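You operate a simulated robot arm through the tools that you are given. There is no shell and no other tool. Be economical: measure what you need, move in short steps, check, and stop when the job is done.

Carry out the task below with a simulated robot arm. There is one attempt and no reset: what you move stays moved.

TASK
Open the drawer with the brown spot.

It is judged by the outcome, as a careful person would: the job done as asked, and still so three seconds after it is handed in. It fails if anything else is knocked over, pushed out of place, dropped, spilled or broken.

THE ROBOT
A 6-joint arm with a two-finger parallel gripper on a trunk, on a base that drives. Base frame: it is fixed to the floor where the robot stands at the start and does not move with it; the origin is under the middle of the robot, x ahead of it, y to its left, z up. Readings come in m, rad, newtons and seconds.
With the tool pointing down near the work surface it reaches from about 0.1 to 0.62 m from the robot's upright axis, wherever it stands. Its first joint turns from -2.897 to 2.897 rad. Places, roughly: drawer with the brown spot [0.6, 0, 0.6]. Payload 4.1 kg.
The tool frame sits at the grasp point between the pads (the TCP): z along the fingers, y along the line on which they close. The tips reach 0.023 m beyond it. The gripper opens to 0.094 m. The fingers are 0.038 m wide and 0.01 m thick; the gripper's body (0.054 by 0.096 m) begins 0.039 m behind the TCP.
Orientation is that of the tool frame in the base frame, as [roll, pitch, yaw] about the fixed x, y, z axes, in that order (R = Rz(yaw) Ry(pitch) Rx(roll)). With the fingers straight down and closing along the base's y, the tool's x points along the base's -x, its y along +y and its z along -z.

THE INTERFACE
- The arm moves only by the tool play_rows. Its argument "increments" is one flat list of numbers, 7 for each row, row after row: the turn, a rotation vector about the tool's x, y, z in rad, then the shift along the tool's x, y, z in m, then the finger opening in m, from 0 to 0.094. In form: [ax, ay, az, dx, dy, dz, claw, ax, ay, az, dx, dy, dz, claw, ...]. A call has 1 to 20 rows; each row shifts and turns the commanded pose from where the row before left it, along the tool's axes as they then stand. Rows are played at 5 a second. More than 0.05 m and 0.15 rad between two rows, or a gripper value outside its range, and nothing of the call is played. Where a pose cannot be reached the arm comes as near as it can. A force on the tool above 40 N (or 10 N above the force at the start of the call, whichever is more), or a blocked arm, ends the call early, and 0.2 s more pass. Each finger travels about 0.045 m/s and halts on what it meets, pressing with about 38 N; the grip force reading is that of the motor and also rises with nothing between the fingers. The clock runs only during rows and for 0.2 s after the last one: add rows that do not move to give the fingers time. The reply holds the time, the measured pose of the TCP, the force on the tool along the base axes, the opening and the grip force, in the units named above and with some noise, and new pictures: "pictures" is both (left out), scene, wrist or none.
- Cameras (640 x 400 px; columns grow to the right, rows downward): "scene" is now at [0.0074, 0.1494, 1.5346]; the picture's right is [-0.24, -0.97, 0.00], its down [-0.90, 0.22, -0.37] and it looks along [0.36, -0.09, -0.93] (base axes); focal length 264 px, centre (320, 200). "wrist" rides on the gripper at [0.087, 0.016, -0.075] in the tool frame; the picture's right is [-0.18, 0.98, 0.00], its down [-0.58, -0.11, -0.81] and it looks along [-0.79, -0.15, 0.59] (tool axes); focal length 243 px, centre (320, 200). There is no depth. A picture from a camera that has moved, and an enlarged one, comes with that camera's place and axes in the base frame and with its lens.
- slide_trunk(by): slides the trunk up (or, below 0, down) by that many m; the arm and the scene camera ride with it, the base frame stays. It gives what a move gives, with no picture.
- steer(legs): drives the robot by 1 to 6 legs, each [ahead, turn to the left] in m and rad, along the robot's own axes; the way and the turn of a leg run together, so that a leg with both is an arc; at most 1.5 m and 3.142 rad a leg. The arm and the cameras ride along, it lands a little off, and it stops where it bumps. It gives what a move gives, and a new picture of the scene camera.
- turn_head(pan, tilt): turns the head with the scene camera to pan (to the left, within 2.705 rad either way) and tilt (down, from -0.506 to 1.204), counted from straight ahead of the robot. It gives what a move gives, and a new picture of the scene camera.
- zoom(camera, box): a new picture of the part [left, top, right, bottom] of that camera's present view, enlarged. The clock stands still meanwhile.
- sign_off(): hands the job in; it is judged then, once.

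Work in short steps. Places have to be worked out from the pictures, the camera data and where the tool is seen: move nearer, look again, correct. Check each grasp and each placing, and mend what went wrong. You have 120 turns and 170 pictures in all, those below and enlarged ones among them. Open the gripper and draw the arm clear of the work before you hand the job in, unless the task says otherwise; then end with one line.

The tools are called after "Request:" as a command line: name --argument value ..., lists and objects as JSON in quotes. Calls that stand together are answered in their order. play_rows: Moves the arm, as the interface text tells. Its arguments: {"type":"object","properties":{"increments":{"type":"array"},"pictures":{"type":"string","enum":["both","scene","wrist","none"]}},"required":["increments"]} The other tools are called the same way: slide_trunk (by) slides the trunk up or down; steer (legs) drives the base; turn_head (pan, tilt) turns the head that bears the scene camera; zoom (camera, box) takes an enlarged picture of a part of a camera's view; sign_off () hands the job in.

At the start:

```text
t: 0.0
position: [0.454, -0.1243, 0.745]
tcp_rot: [3.141, 0.0, -3.141]
contact_force: [-0.1, -0.6, 0.0]
gripper_width: 0.0936
gripper_force: 0.1
trunk travel left (down, up): [-0.525, 0.065]
robot x, y, heading: [0.0022, -0.0021, 0.001]
head pan, tilt: [-0.243, 1.182]
```

scene: 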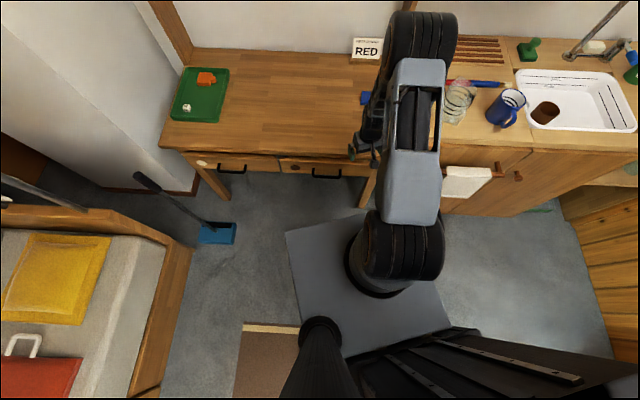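
wrist: 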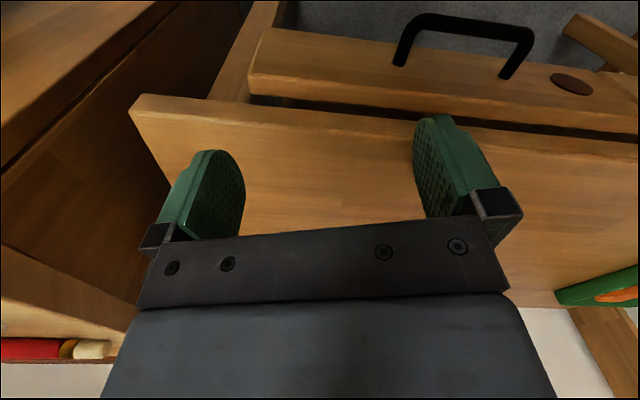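

The desk's right-hand drawer shows a brown spot on its front, with a bow handle. I'll enlarge both views to measure the handle.

Request:
zoom --camera "scene" --box '[180, 120, 400, 257]'

Request:
zoom --camera "wrist" --box '[320, 0, 640, 200]'

```text
2.91 times, centred on (290, 188) of scene
camera zoom: at [0.0074, 0.1494, 1.5346], right [-0.24, -0.97, 0.0], down [-0.9, 0.22, -0.37], along [0.36, -0.09, -0.93], focal length 768 px, centre (407, 234)
```

zoom: 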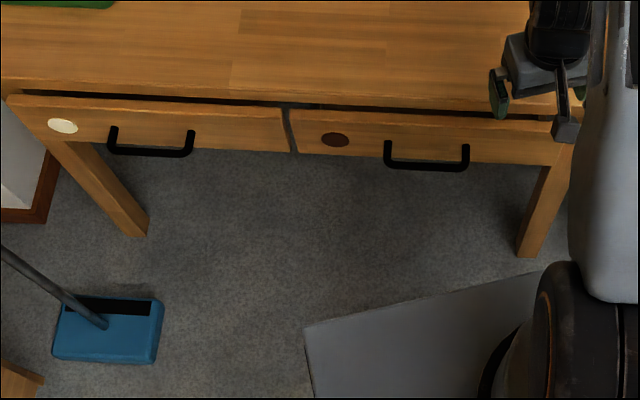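

```text
2.00 times, centred on (480, 100) of wrist
camera zoom: at [0.3694, -0.108, 0.8189], right [0.18, 0.98, 0.0], down [0.58, -0.11, 0.81], along [0.79, -0.15, -0.59], focal length 485 px, centre (0, 400)
```

zoom: 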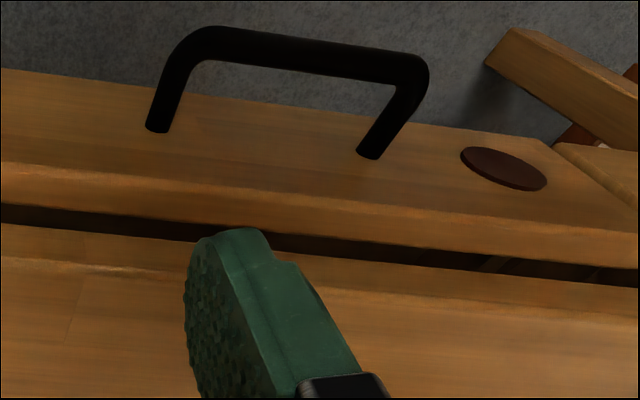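

Triangulating the bar from both views puts its middle at about (0.470, 0.005, 0.575). It runs along (0.29, 0.956), so the drawer pulls out along (-0.956, 0.29). I'll move in front of the handle and turn the gripper so it closes along the pull direction, then look again.

Request:
play_rows --increments '[0, 0, 0, 0.03, 0.03, 0, 0.09, 0, 0, 0, 0.03, 0.04, 0, 0.09, 0, 0, 0, 0, 0.04, 0, 0.09, 0, 0, 0, 0, 0.04, 0, 0.09, 0, 0, -0.141, 0, 0, 0, 0.09, 0, 0, -0.141, 0, 0, 0, 0.09, 0, 0, -0.141, 0, 0, 0, 0.09, 0, 0, -0.141, 0, 0, 0, 0.09, 0, 0, -0.141, 0, 0, 0, 0.09, 0, 0, -0.141, 0, 0, 0, 0.09, 0, 0, -0.141, 0, 0, 0, 0.09, 0, 0, -0.141, 0, 0, 0, 0.09, 0, 0, -0.141, 0, 0, 0, 0.09, 0, 0, 0, 0, 0, 0, 0.09]'

```text
t: 3.0
position: [0.3905, 0.0253, 0.7463]
tcp_rot: [-3.135, 0.003, -1.869]
contact_force: [0.6, 0.2, 0.0]
gripper_width: 0.0899
gripper_force: 0.1
trunk travel left (down, up): [-0.525, 0.065]
robot x, y, heading: [0.0014, -0.0036, 0.003]
head pan, tilt: [-0.243, 1.182]
camera scene: at [0.0074, 0.1495, 1.5346], right [-0.24, -0.97, 0.0], down [-0.9, 0.22, -0.37], along [0.36, -0.09, -0.93], focal length 264 px, centre (320, 200)
camera wrist: at [0.3504, -0.052, 0.8207], right [-0.88, 0.47, 0.0], down [0.27, 0.52, 0.81], along [0.38, 0.71, -0.59], focal length 243 px, centre (320, 200)
```

scene: 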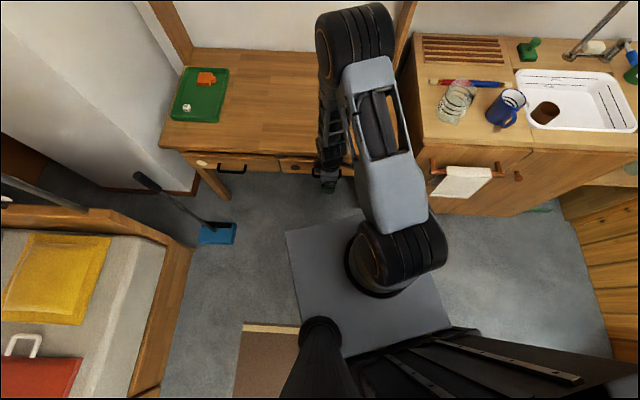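
wrist: 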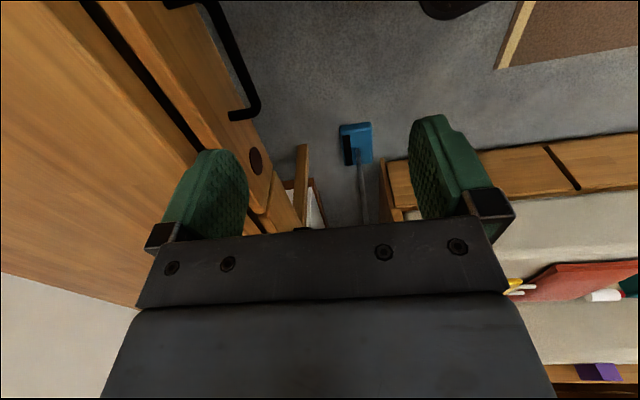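

The handle is still where I estimated. I'll enlarge the wrist view to get the gap behind the bar and the heights of the front and the desktop.

Request:
zoom --camera "wrist" --box '[80, 0, 340, 240]'

```text
1.67 times, centred on (210, 120) of wrist
camera zoom: at [0.3504, -0.052, 0.8207], right [-0.88, 0.47, 0.0], down [0.27, 0.52, 0.81], along [0.38, 0.71, -0.59], focal length 404 px, centre (503, 333)
```

zoom: 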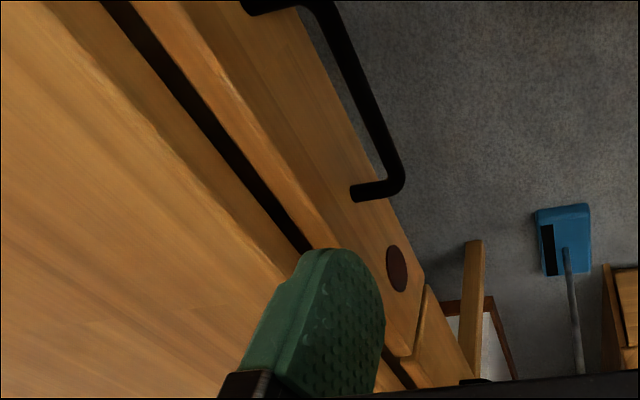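

The drawer front rises above the handle (top at about z 0.63) and the gap behind the bar is only about 3 cm. A straight-down grasp would bump the front, so I'll come in nearly horizontal, with one finger above the bar and one below. That needs room behind the robot to pull, so I'll check there first.

Request:
turn_head --pan 2.6 --tilt 0.9

Request:
turn_head --pan -2.6 --tilt 0.9

```text
t: 5.5
position: [0.3907, 0.0247, 0.7476]
tcp_rot: [-3.138, 0.002, -1.874]
contact_force: [-0.9, -0.2, 0.2]
gripper_width: 0.09
gripper_force: 0.0
trunk travel left (down, up): [-0.525, 0.065]
robot x, y, heading: [-0.0007, 0.0025, -0.008]
head pan, tilt: [2.601, 0.901]
camera scene: at [-0.1128, 0.2023, 1.5542], right [0.52, 0.86, 0.0], down [0.67, -0.4, -0.63], along [-0.54, 0.32, -0.78], focal length 264 px, centre (320, 200)
```

scene: 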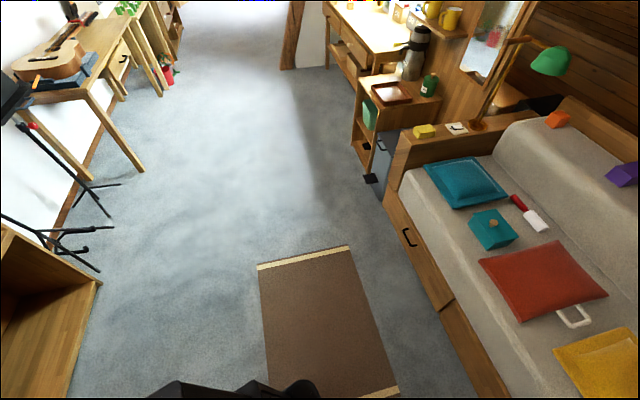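

```text
t: 9.6
position: [0.3901, 0.0246, 0.747]
tcp_rot: [-3.135, 0.002, -1.874]
contact_force: [0.5, 0.4, -0.2]
gripper_width: 0.0901
gripper_force: 0.0
trunk travel left (down, up): [-0.525, 0.065]
robot x, y, heading: [-0.0011, -0.0024, 0.001]
head pan, tilt: [-2.601, 0.901]
camera scene: at [-0.1128, 0.1244, 1.5542], right [-0.52, 0.86, 0.0], down [0.67, 0.4, -0.63], along [-0.54, -0.32, -0.78], focal length 264 px, centre (320, 200)
```

scene: 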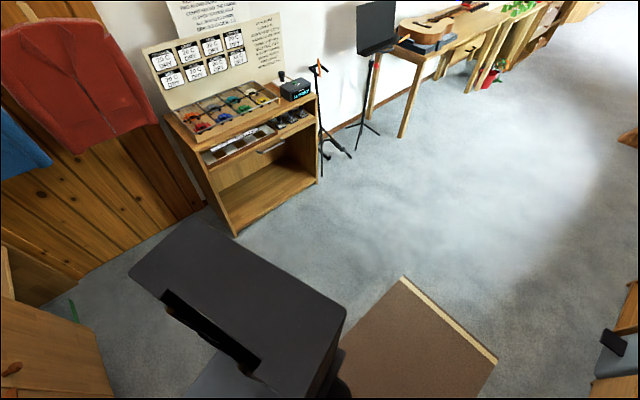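

There's clear floor behind the robot, only a flat rug. I'll point the head back at the desk and back up 0.15 m to give the pull room.

Request:
turn_head --pan 0.0 --tilt 1.0

Request:
steer --legs '[[-0.15, 0.0]]'

```text
t: 11.9
position: [0.3905, 0.0248, 0.7479]
tcp_rot: [-3.136, 0.001, -1.873]
contact_force: [-1.4, -0.3, 0.3]
gripper_width: 0.0902
gripper_force: 0.1
trunk travel left (down, up): [-0.525, 0.065]
robot x, y, heading: [-0.0005, -0.0007, -0.002]
head pan, tilt: [0.0, 1.0]
camera scene: at [0.0215, 0.1633, 1.546], right [0.0, -1.0, 0.0], down [-0.85, 0.0, -0.53], along [0.53, 0.0, -0.85], focal length 264 px, centre (320, 200)
```

scene: 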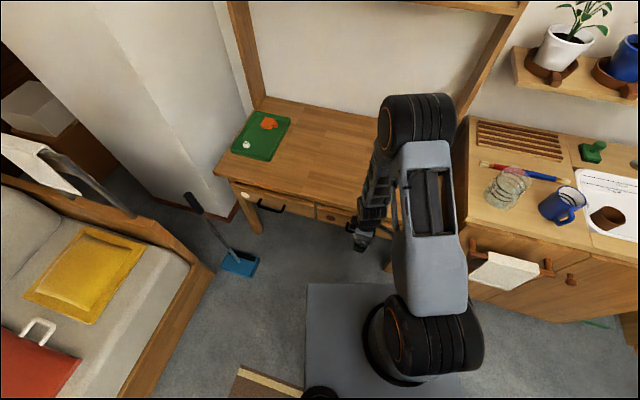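

```text
t: 13.3
position: [0.2461, 0.028, 0.745]
tcp_rot: [-3.14, -0.002, -1.872]
contact_force: [0.9, 0.3, -0.1]
gripper_width: 0.09
gripper_force: 0.1
trunk travel left (down, up): [-0.525, 0.065]
robot x, y, heading: [-0.1443, -0.0003, -0.012]
head pan, tilt: [0.0, 1.0]
camera scene: at [-0.1222, 0.1679, 1.5455], right [0.0, -1.0, 0.0], down [-0.85, 0.0, -0.53], along [0.53, 0.0, -0.85], focal length 264 px, centre (320, 200)
```

scene: 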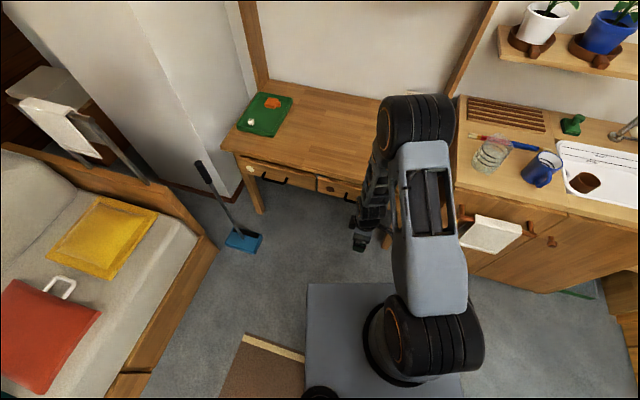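

The robot is now at x = -0.144. I'll line up laterally with the handle, staying about 9 cm short of it and above it, and tilt the fingers to point forward and slightly down.

Request:
play_rows --increments '[0, 0, 0, -0.015, -0.043, 0, 0.05, 0, 0, 0, -0.015, -0.043, 0, 0.05, 0, 0, 0, -0.015, -0.043, 0, 0.05, 0.145, 0, 0, 0, 0, 0, 0.05, 0.145, 0, 0, 0, 0, 0, 0.05, 0.145, 0, 0, 0, 0, 0, 0.05, 0.145, 0, 0, 0, 0, 0, 0.05, 0.145, 0, 0, 0, 0, 0, 0.05, 0.145, 0, 0, 0, 0, 0, 0.05, 0.145, 0, 0, 0, 0, 0, 0.05, 0.145, 0, 0, 0, 0, 0, 0.05, 0.145, 0, 0, 0, 0, 0, 0.05, 0, 0, 0, 0, 0, 0, 0.05]'

```text
t: 16.1
position: [0.3749, 0.0259, 0.7478]
tcp_rot: [-1.914, -0.035, -1.883]
contact_force: [-0.2, -0.1, -0.4]
gripper_width: 0.05
gripper_force: 0.1
out of reach, approached as far as the arm can: row 6
trunk travel left (down, up): [-0.525, 0.065]
robot x, y, heading: [-0.1462, -0.0002, -0.008]
head pan, tilt: [0.0, 1.0]
camera scene: at [-0.1249, 0.1636, 1.546], right [0.0, -1.0, 0.0], down [-0.85, 0.0, -0.53], along [0.53, 0.0, -0.85], focal length 264 px, centre (320, 200)
camera wrist: at [0.2775, -0.033, 0.7605], right [-0.27, 0.25, -0.93], down [-0.51, 0.79, 0.35], along [0.82, 0.57, -0.09], focal length 243 px, centre (320, 200)
```

scene: 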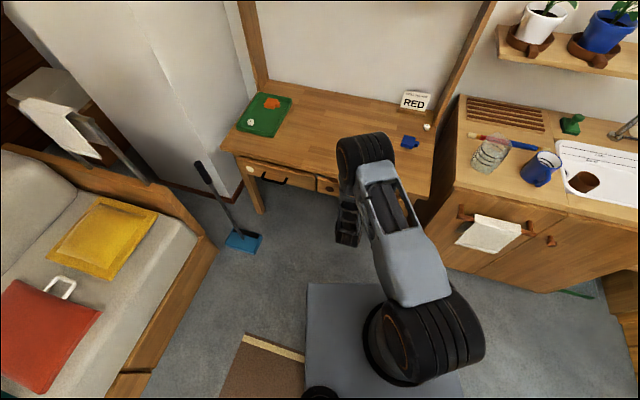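
wrist: 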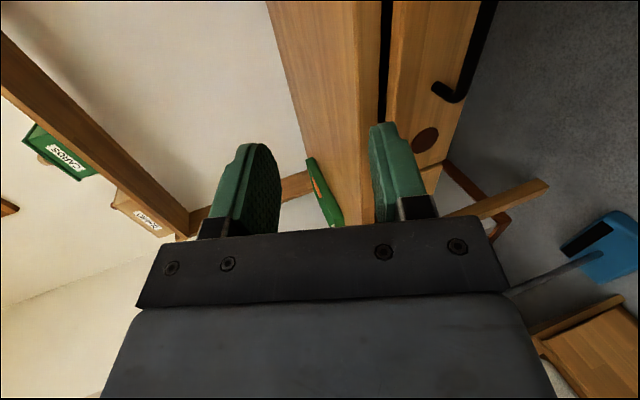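

The fingers now point forward and 20° down, about 10 cm in front of the bar. I'll lower with the trunk in two steps, keeping the arm's shape, and look in between.

Request:
slide_trunk --by -0.1

Request:
turn_head --pan -0.1 --tilt 0.8

Request:
zoom --camera "wrist" --box '[200, 0, 600, 250]'

```text
t: 17.4
position: [0.3736, 0.0252, 0.6481]
tcp_rot: [-1.916, -0.035, -1.884]
contact_force: [0.7, 0.0, 1.0]
gripper_width: 0.05
gripper_force: 0.0
trunk travel left (down, up): [-0.425, 0.165]
robot x, y, heading: [-0.143, -0.0006, -0.002]
head pan, tilt: [0.0, 1.0]
```

```text
t: 18.1
position: [0.3744, 0.0242, 0.6494]
tcp_rot: [-1.916, -0.034, -1.883]
contact_force: [0.2, 0.0, 0.1]
gripper_width: 0.0502
gripper_force: 0.0
trunk travel left (down, up): [-0.425, 0.165]
robot x, y, heading: [-0.1448, -0.0013, -0.001]
head pan, tilt: [-0.099, 0.799]
camera scene: at [-0.115, 0.1556, 1.461], right [-0.1, -0.99, 0.0], down [-0.72, 0.07, -0.69], along [0.69, -0.07, -0.72], focal length 264 px, centre (320, 200)
```

scene: 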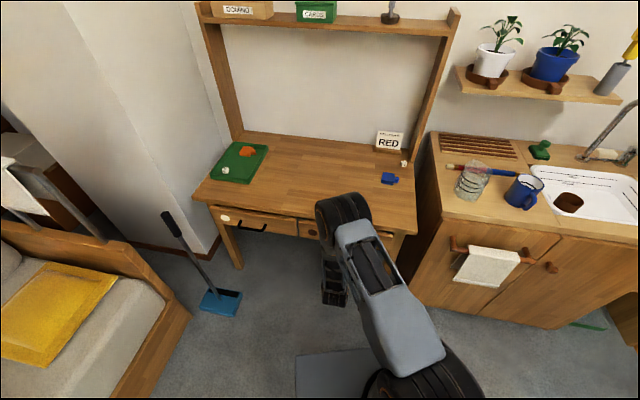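

```text
1.60 times, centred on (400, 125) of wrist
camera zoom: at [0.2775, -0.0331, 0.6607], right [-0.27, 0.25, -0.93], down [-0.5, 0.79, 0.36], along [0.82, 0.57, -0.09], focal length 388 px, centre (192, 320)
```

zoom: 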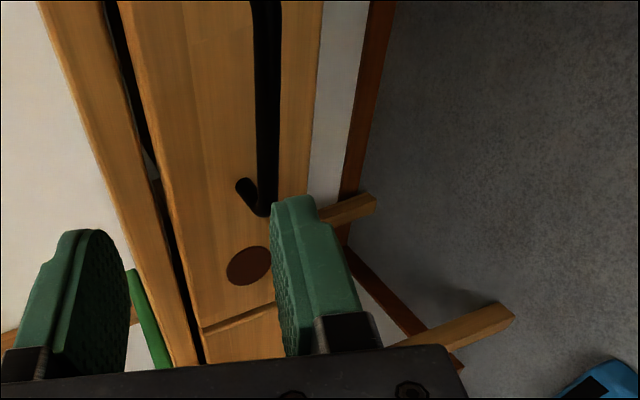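

The bar's height is confirmed at z ≈ 0.576, and the lateral alignment is good. I'll lower the remaining 0.072 m and check.

Request:
slide_trunk --by -0.072

Request:
zoom --camera "wrist" --box '[200, 0, 600, 250]'

```text
t: 19.2
position: [0.3734, 0.0245, 0.577]
tcp_rot: [-1.917, -0.036, -1.884]
contact_force: [-0.6, -0.6, 0.3]
gripper_width: 0.0499
gripper_force: 0.1
trunk travel left (down, up): [-0.353, 0.237]
robot x, y, heading: [-0.144, 0.0002, -0.005]
head pan, tilt: [-0.099, 0.799]
```

```text
1.60 times, centred on (400, 125) of wrist
camera zoom: at [0.2774, -0.0331, 0.5887], right [-0.27, 0.25, -0.93], down [-0.5, 0.79, 0.36], along [0.82, 0.57, -0.09], focal length 388 px, centre (192, 320)
```

zoom: 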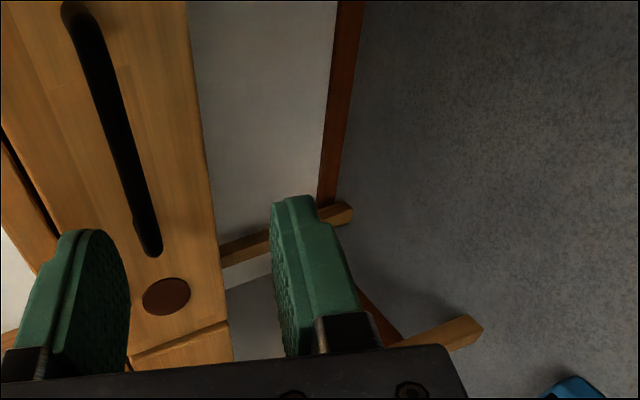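

The bar sits level with the TCP, centred between the fingers and about 10 cm ahead. I'll advance 9 cm horizontally with the fingers open.

Request:
play_rows --increments '[0, 0, 0, 0, -0.0101, 0.0282, 0.05, 0, 0, 0, 0, -0.0101, 0.0282, 0.05, 0, 0, 0, 0, -0.0067, 0.0188, 0.05, 0, 0, 0, 0, -0.0034, 0.0094, 0.05, 0, 0, 0, 0, 0, 0, 0.05]'

```text
t: 20.4
position: [0.4589, -0.0001, 0.5791]
tcp_rot: [-1.917, -0.035, -1.883]
contact_force: [0.0, 0.2, -0.5]
gripper_width: 0.0501
gripper_force: 0.1
trunk travel left (down, up): [-0.353, 0.237]
robot x, y, heading: [-0.149, -0.0011, -0.006]
head pan, tilt: [-0.099, 0.799]
camera scene: at [-0.1155, 0.1555, 1.3891], right [-0.1, -0.99, 0.0], down [-0.72, 0.07, -0.69], along [0.69, -0.07, -0.72], focal length 264 px, centre (320, 200)
camera wrist: at [0.3621, -0.059, 0.5912], right [-0.27, 0.25, -0.93], down [-0.5, 0.79, 0.36], along [0.82, 0.57, -0.09], focal length 243 px, centre (320, 200)
```

scene: 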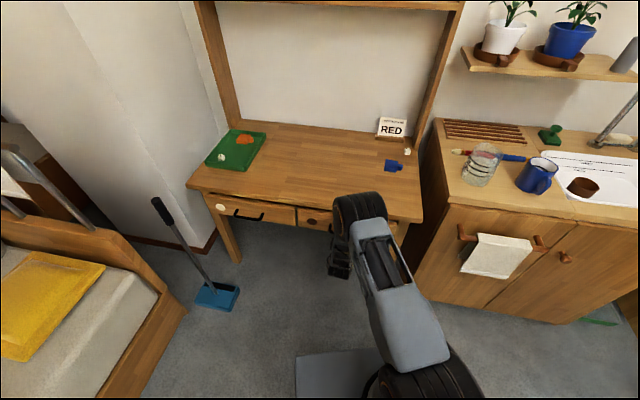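
wrist: 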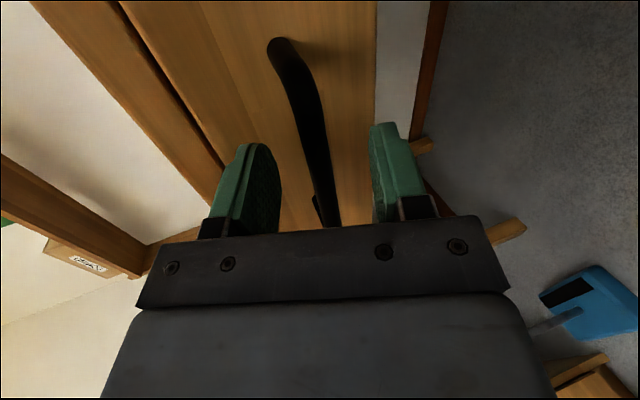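

The bar is between the fingers, with nothing touching. I'll close on it now.

Request:
play_rows --increments '[0, 0, 0, 0, 0, 0, 0.03, 0, 0, 0, 0, 0, 0, 0.015, 0, 0, 0, 0, 0, 0, 0, 0, 0, 0, 0, 0, 0, 0, 0, 0, 0, 0, 0, 0, 0]' --pictures "wrist"

```text
t: 21.6
position: [0.4598, -0.0014, 0.5795]
tcp_rot: [-1.915, -0.033, -1.886]
contact_force: [0.8, 1.8, 1.8]
gripper_width: 0.0122
gripper_force: 45.2
trunk travel left (down, up): [-0.353, 0.237]
robot x, y, heading: [-0.1526, -0.0023, -0.005]
head pan, tilt: [-0.099, 0.799]
camera wrist: at [0.362, -0.0589, 0.5913], right [-0.27, 0.25, -0.93], down [-0.5, 0.79, 0.36], along [0.82, 0.56, -0.09], focal length 243 px, centre (320, 200)
```

wrist: 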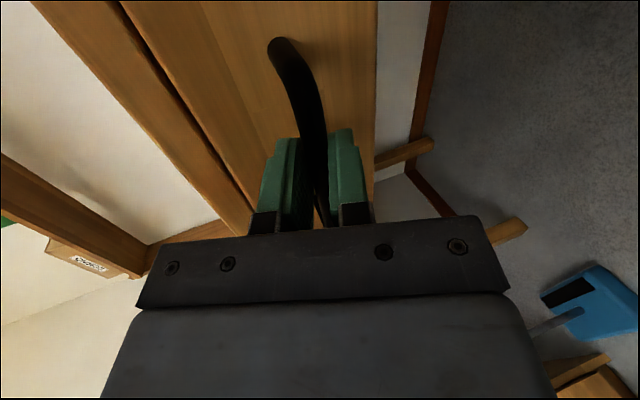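

The opening reads 0.0122 m, so the bar is gripped. I'll pull out 6 cm horizontally and check.

Request:
play_rows --increments '[0, 0, 0, 0, 0.0034, -0.0094, 0, 0, 0, 0, 0, 0.0034, -0.0094, 0, 0, 0, 0, 0, 0.0034, -0.0094, 0, 0, 0, 0, 0, 0.0034, -0.0094, 0, 0, 0, 0, 0, 0.0034, -0.0094, 0, 0, 0, 0, 0, 0.0034, -0.0094, 0]'

```text
t: 23.0
position: [0.4015, 0.0156, 0.5797]
tcp_rot: [-1.913, -0.032, -1.884]
contact_force: [-0.6, 1.3, 23.5]
gripper_width: 0.0124
gripper_force: 44.9
trunk travel left (down, up): [-0.353, 0.237]
robot x, y, heading: [-0.1475, 0.004, -0.004]
head pan, tilt: [-0.099, 0.799]
camera scene: at [-0.1185, 0.1539, 1.3894], right [-0.1, -0.99, 0.0], down [-0.72, 0.07, -0.69], along [0.69, -0.07, -0.72], focal length 264 px, centre (320, 200)
camera wrist: at [0.3052, -0.0414, 0.591], right [-0.27, 0.25, -0.93], down [-0.51, 0.79, 0.35], along [0.82, 0.57, -0.08], focal length 243 px, centre (320, 200)
```

scene: 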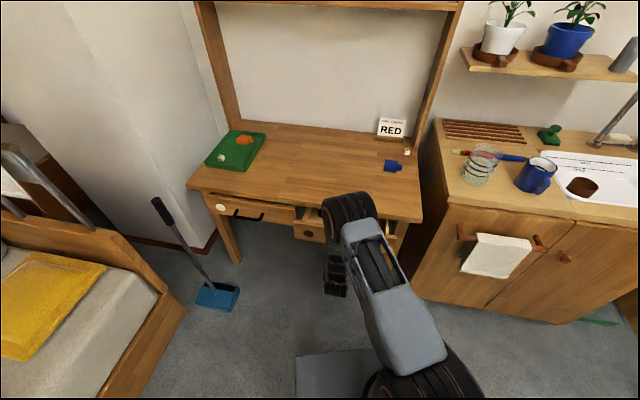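
wrist: 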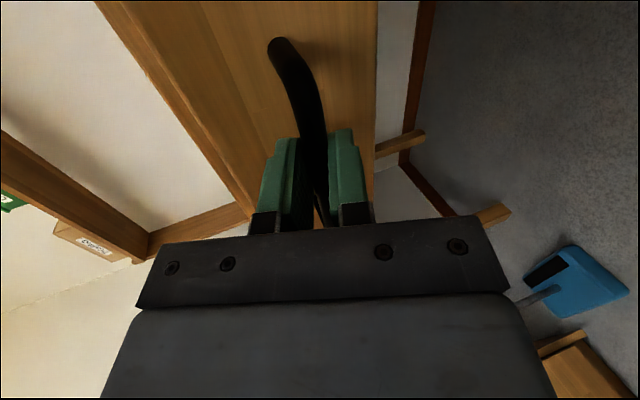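

The drawer is out 6 cm. The 23 N upward force means I'm pressing down slightly, so I'll ease up a little and keep pulling.

Request:
play_rows --increments '[0, 0, 0, 0, 0.0008, -0.0094, 0, 0, 0, 0, 0, 0.0031, -0.0095, 0, 0, 0, 0, 0, 0.0031, -0.0095, 0, 0, 0, 0, 0, 0.0031, -0.0095, 0, 0, 0, 0, 0, 0.0031, -0.0095, 0, 0, 0, 0, 0, 0.0031, -0.0095, 0, 0, 0, 0, 0, 0.0031, -0.0095, 0, 0, 0, 0, 0, 0.0031, -0.0095, 0]'

```text
t: 24.8
position: [0.3279, 0.0392, 0.5787]
tcp_rot: [-1.92, -0.035, -1.882]
contact_force: [1.3, 3.7, -6.1]
gripper_width: 0.0123
gripper_force: 45.0
trunk travel left (down, up): [-0.353, 0.237]
robot x, y, heading: [-0.1482, -0.0009, -0.005]
head pan, tilt: [-0.099, 0.799]
camera scene: at [-0.1152, 0.1556, 1.3889], right [-0.1, -0.99, 0.0], down [-0.72, 0.07, -0.69], along [0.69, -0.07, -0.72], focal length 264 px, centre (320, 200)
camera wrist: at [0.2303, -0.0182, 0.592], right [-0.27, 0.25, -0.93], down [-0.5, 0.79, 0.36], along [0.82, 0.57, -0.09], focal length 243 px, centre (320, 200)
```

scene: 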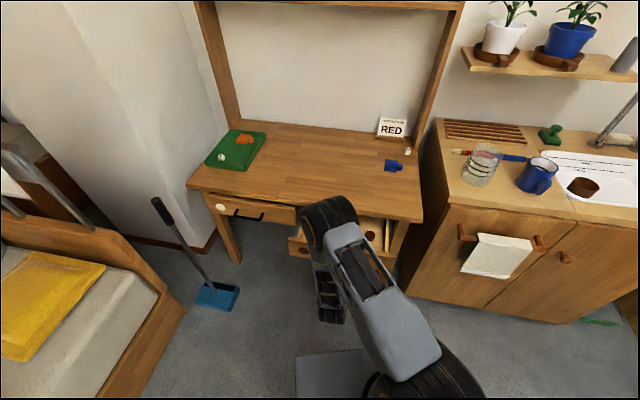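
wrist: 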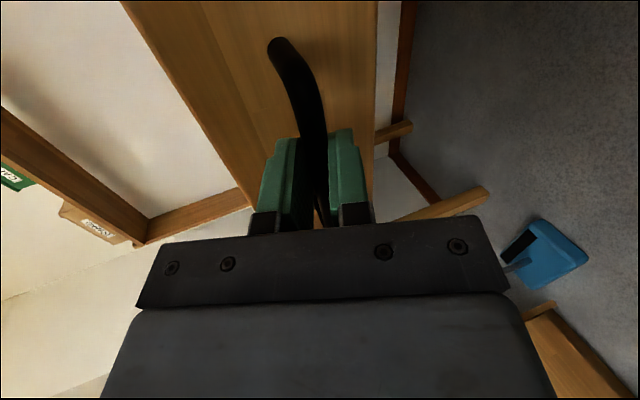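

The drawer is out 14 cm and its contents are visible. I'll pull another 5 cm.

Request:
play_rows --increments '[0, 0, 0, 0, 0.0036, -0.0094, 0, 0, 0, 0, 0, 0.0033, -0.0094, 0, 0, 0, 0, 0, 0.0033, -0.0094, 0, 0, 0, 0, 0, 0.0033, -0.0094, 0, 0, 0, 0, 0, 0.0033, -0.0094, 0]' --pictures "scene"

```text
t: 26.0
position: [0.2785, 0.0547, 0.5795]
tcp_rot: [-1.925, -0.035, -1.881]
contact_force: [-0.3, 4.1, -32.6]
gripper_width: 0.0123
gripper_force: 45.2
trunk travel left (down, up): [-0.353, 0.237]
robot x, y, heading: [-0.1462, 0.0001, -0.004]
head pan, tilt: [-0.099, 0.799]
camera scene: at [-0.1135, 0.156, 1.3886], right [-0.1, -0.99, 0.0], down [-0.72, 0.07, -0.69], along [0.69, -0.07, -0.72], focal length 264 px, centre (320, 200)
```

scene: 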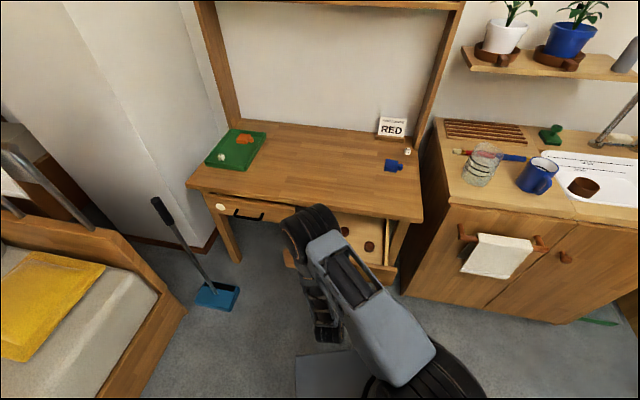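

The drawer is about 19 cm out, which is wide open. I'll relax the vertical load (I'm lifting slightly), open the fingers and back straight off.

Request:
play_rows --increments '[0, 0, 0, 0, 0.003, 0.001, 0, 0, 0, 0, 0, 0, 0, 0, 0, 0, 0, 0, 0, 0, 0.01, 0, 0, 0, 0, 0, 0, 0.03, 0, 0, 0, 0, 0, 0, 0.05, 0, 0, 0, 0, 0, 0, 0.05, 0, 0, 0, 0, 0, 0, 0.05]' --pictures "wrist"

```text
t: 27.6
position: [0.2792, 0.0557, 0.5778]
tcp_rot: [-1.915, -0.036, -1.883]
contact_force: [0.4, -0.6, -0.2]
gripper_width: 0.05
gripper_force: 0.2
trunk travel left (down, up): [-0.353, 0.237]
robot x, y, heading: [-0.1476, 0.0008, 0.004]
head pan, tilt: [-0.099, 0.799]
camera wrist: at [0.1828, -0.0026, 0.5907], right [-0.27, 0.25, -0.93], down [-0.5, 0.79, 0.36], along [0.82, 0.57, -0.09], focal length 243 px, centre (320, 200)
```

wrist: 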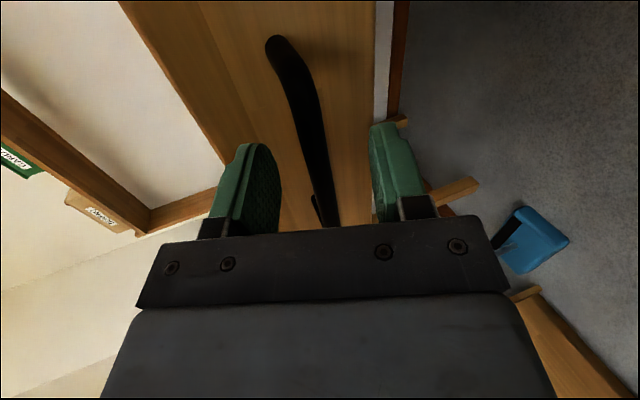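

Released, with the bar free between the open fingers. I'll withdraw horizontally, then back the robot off a little.

Request:
play_rows --increments '[0, 0, 0, 0, 0.0067, -0.0188, 0.05, 0, 0, 0, 0, 0.0067, -0.0188, 0.05, 0, 0, 0, 0, 0.0067, -0.0188, 0.05, 0, 0, 0, 0, 0, 0, 0.05]' --pictures "none"

Request:
steer --legs '[[-0.12, 0.0]]'

```text
t: 28.6
position: [0.2238, 0.0739, 0.5794]
tcp_rot: [-1.917, -0.035, -1.883]
contact_force: [-0.4, -0.6, 1.0]
gripper_width: 0.0501
gripper_force: 0.1
trunk travel left (down, up): [-0.353, 0.237]
robot x, y, heading: [-0.1443, 0.0065, -0.004]
head pan, tilt: [-0.099, 0.799]
```

```text
t: 29.9
position: [0.1044, 0.0801, 0.5767]
tcp_rot: [-1.918, -0.04, -1.88]
contact_force: [-0.4, 0.6, 0.4]
gripper_width: 0.0497
gripper_force: 0.1
trunk travel left (down, up): [-0.353, 0.237]
robot x, y, heading: [-0.2644, -0.0007, 0.003]
head pan, tilt: [-0.099, 0.799]
camera scene: at [-0.2353, 0.1586, 1.3887], right [-0.1, -1.0, 0.0], down [-0.72, 0.07, -0.69], along [0.69, -0.07, -0.72], focal length 264 px, centre (320, 200)
```

scene: 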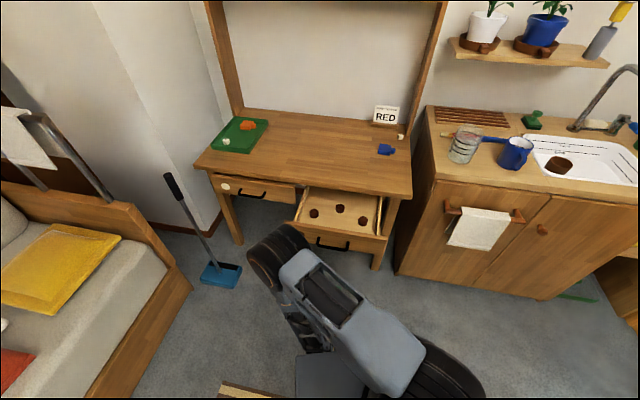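

The right-hand drawer is well open with its contents undisturbed, and everything else is still in place. The arm is clear, so I'm handing in.

Request:
sign_off

```text
The job is handed in.
```

The drawer with the brown spot is open by about 19 cm; the gripper has let go, the arm is clear, and nothing else was disturbed.
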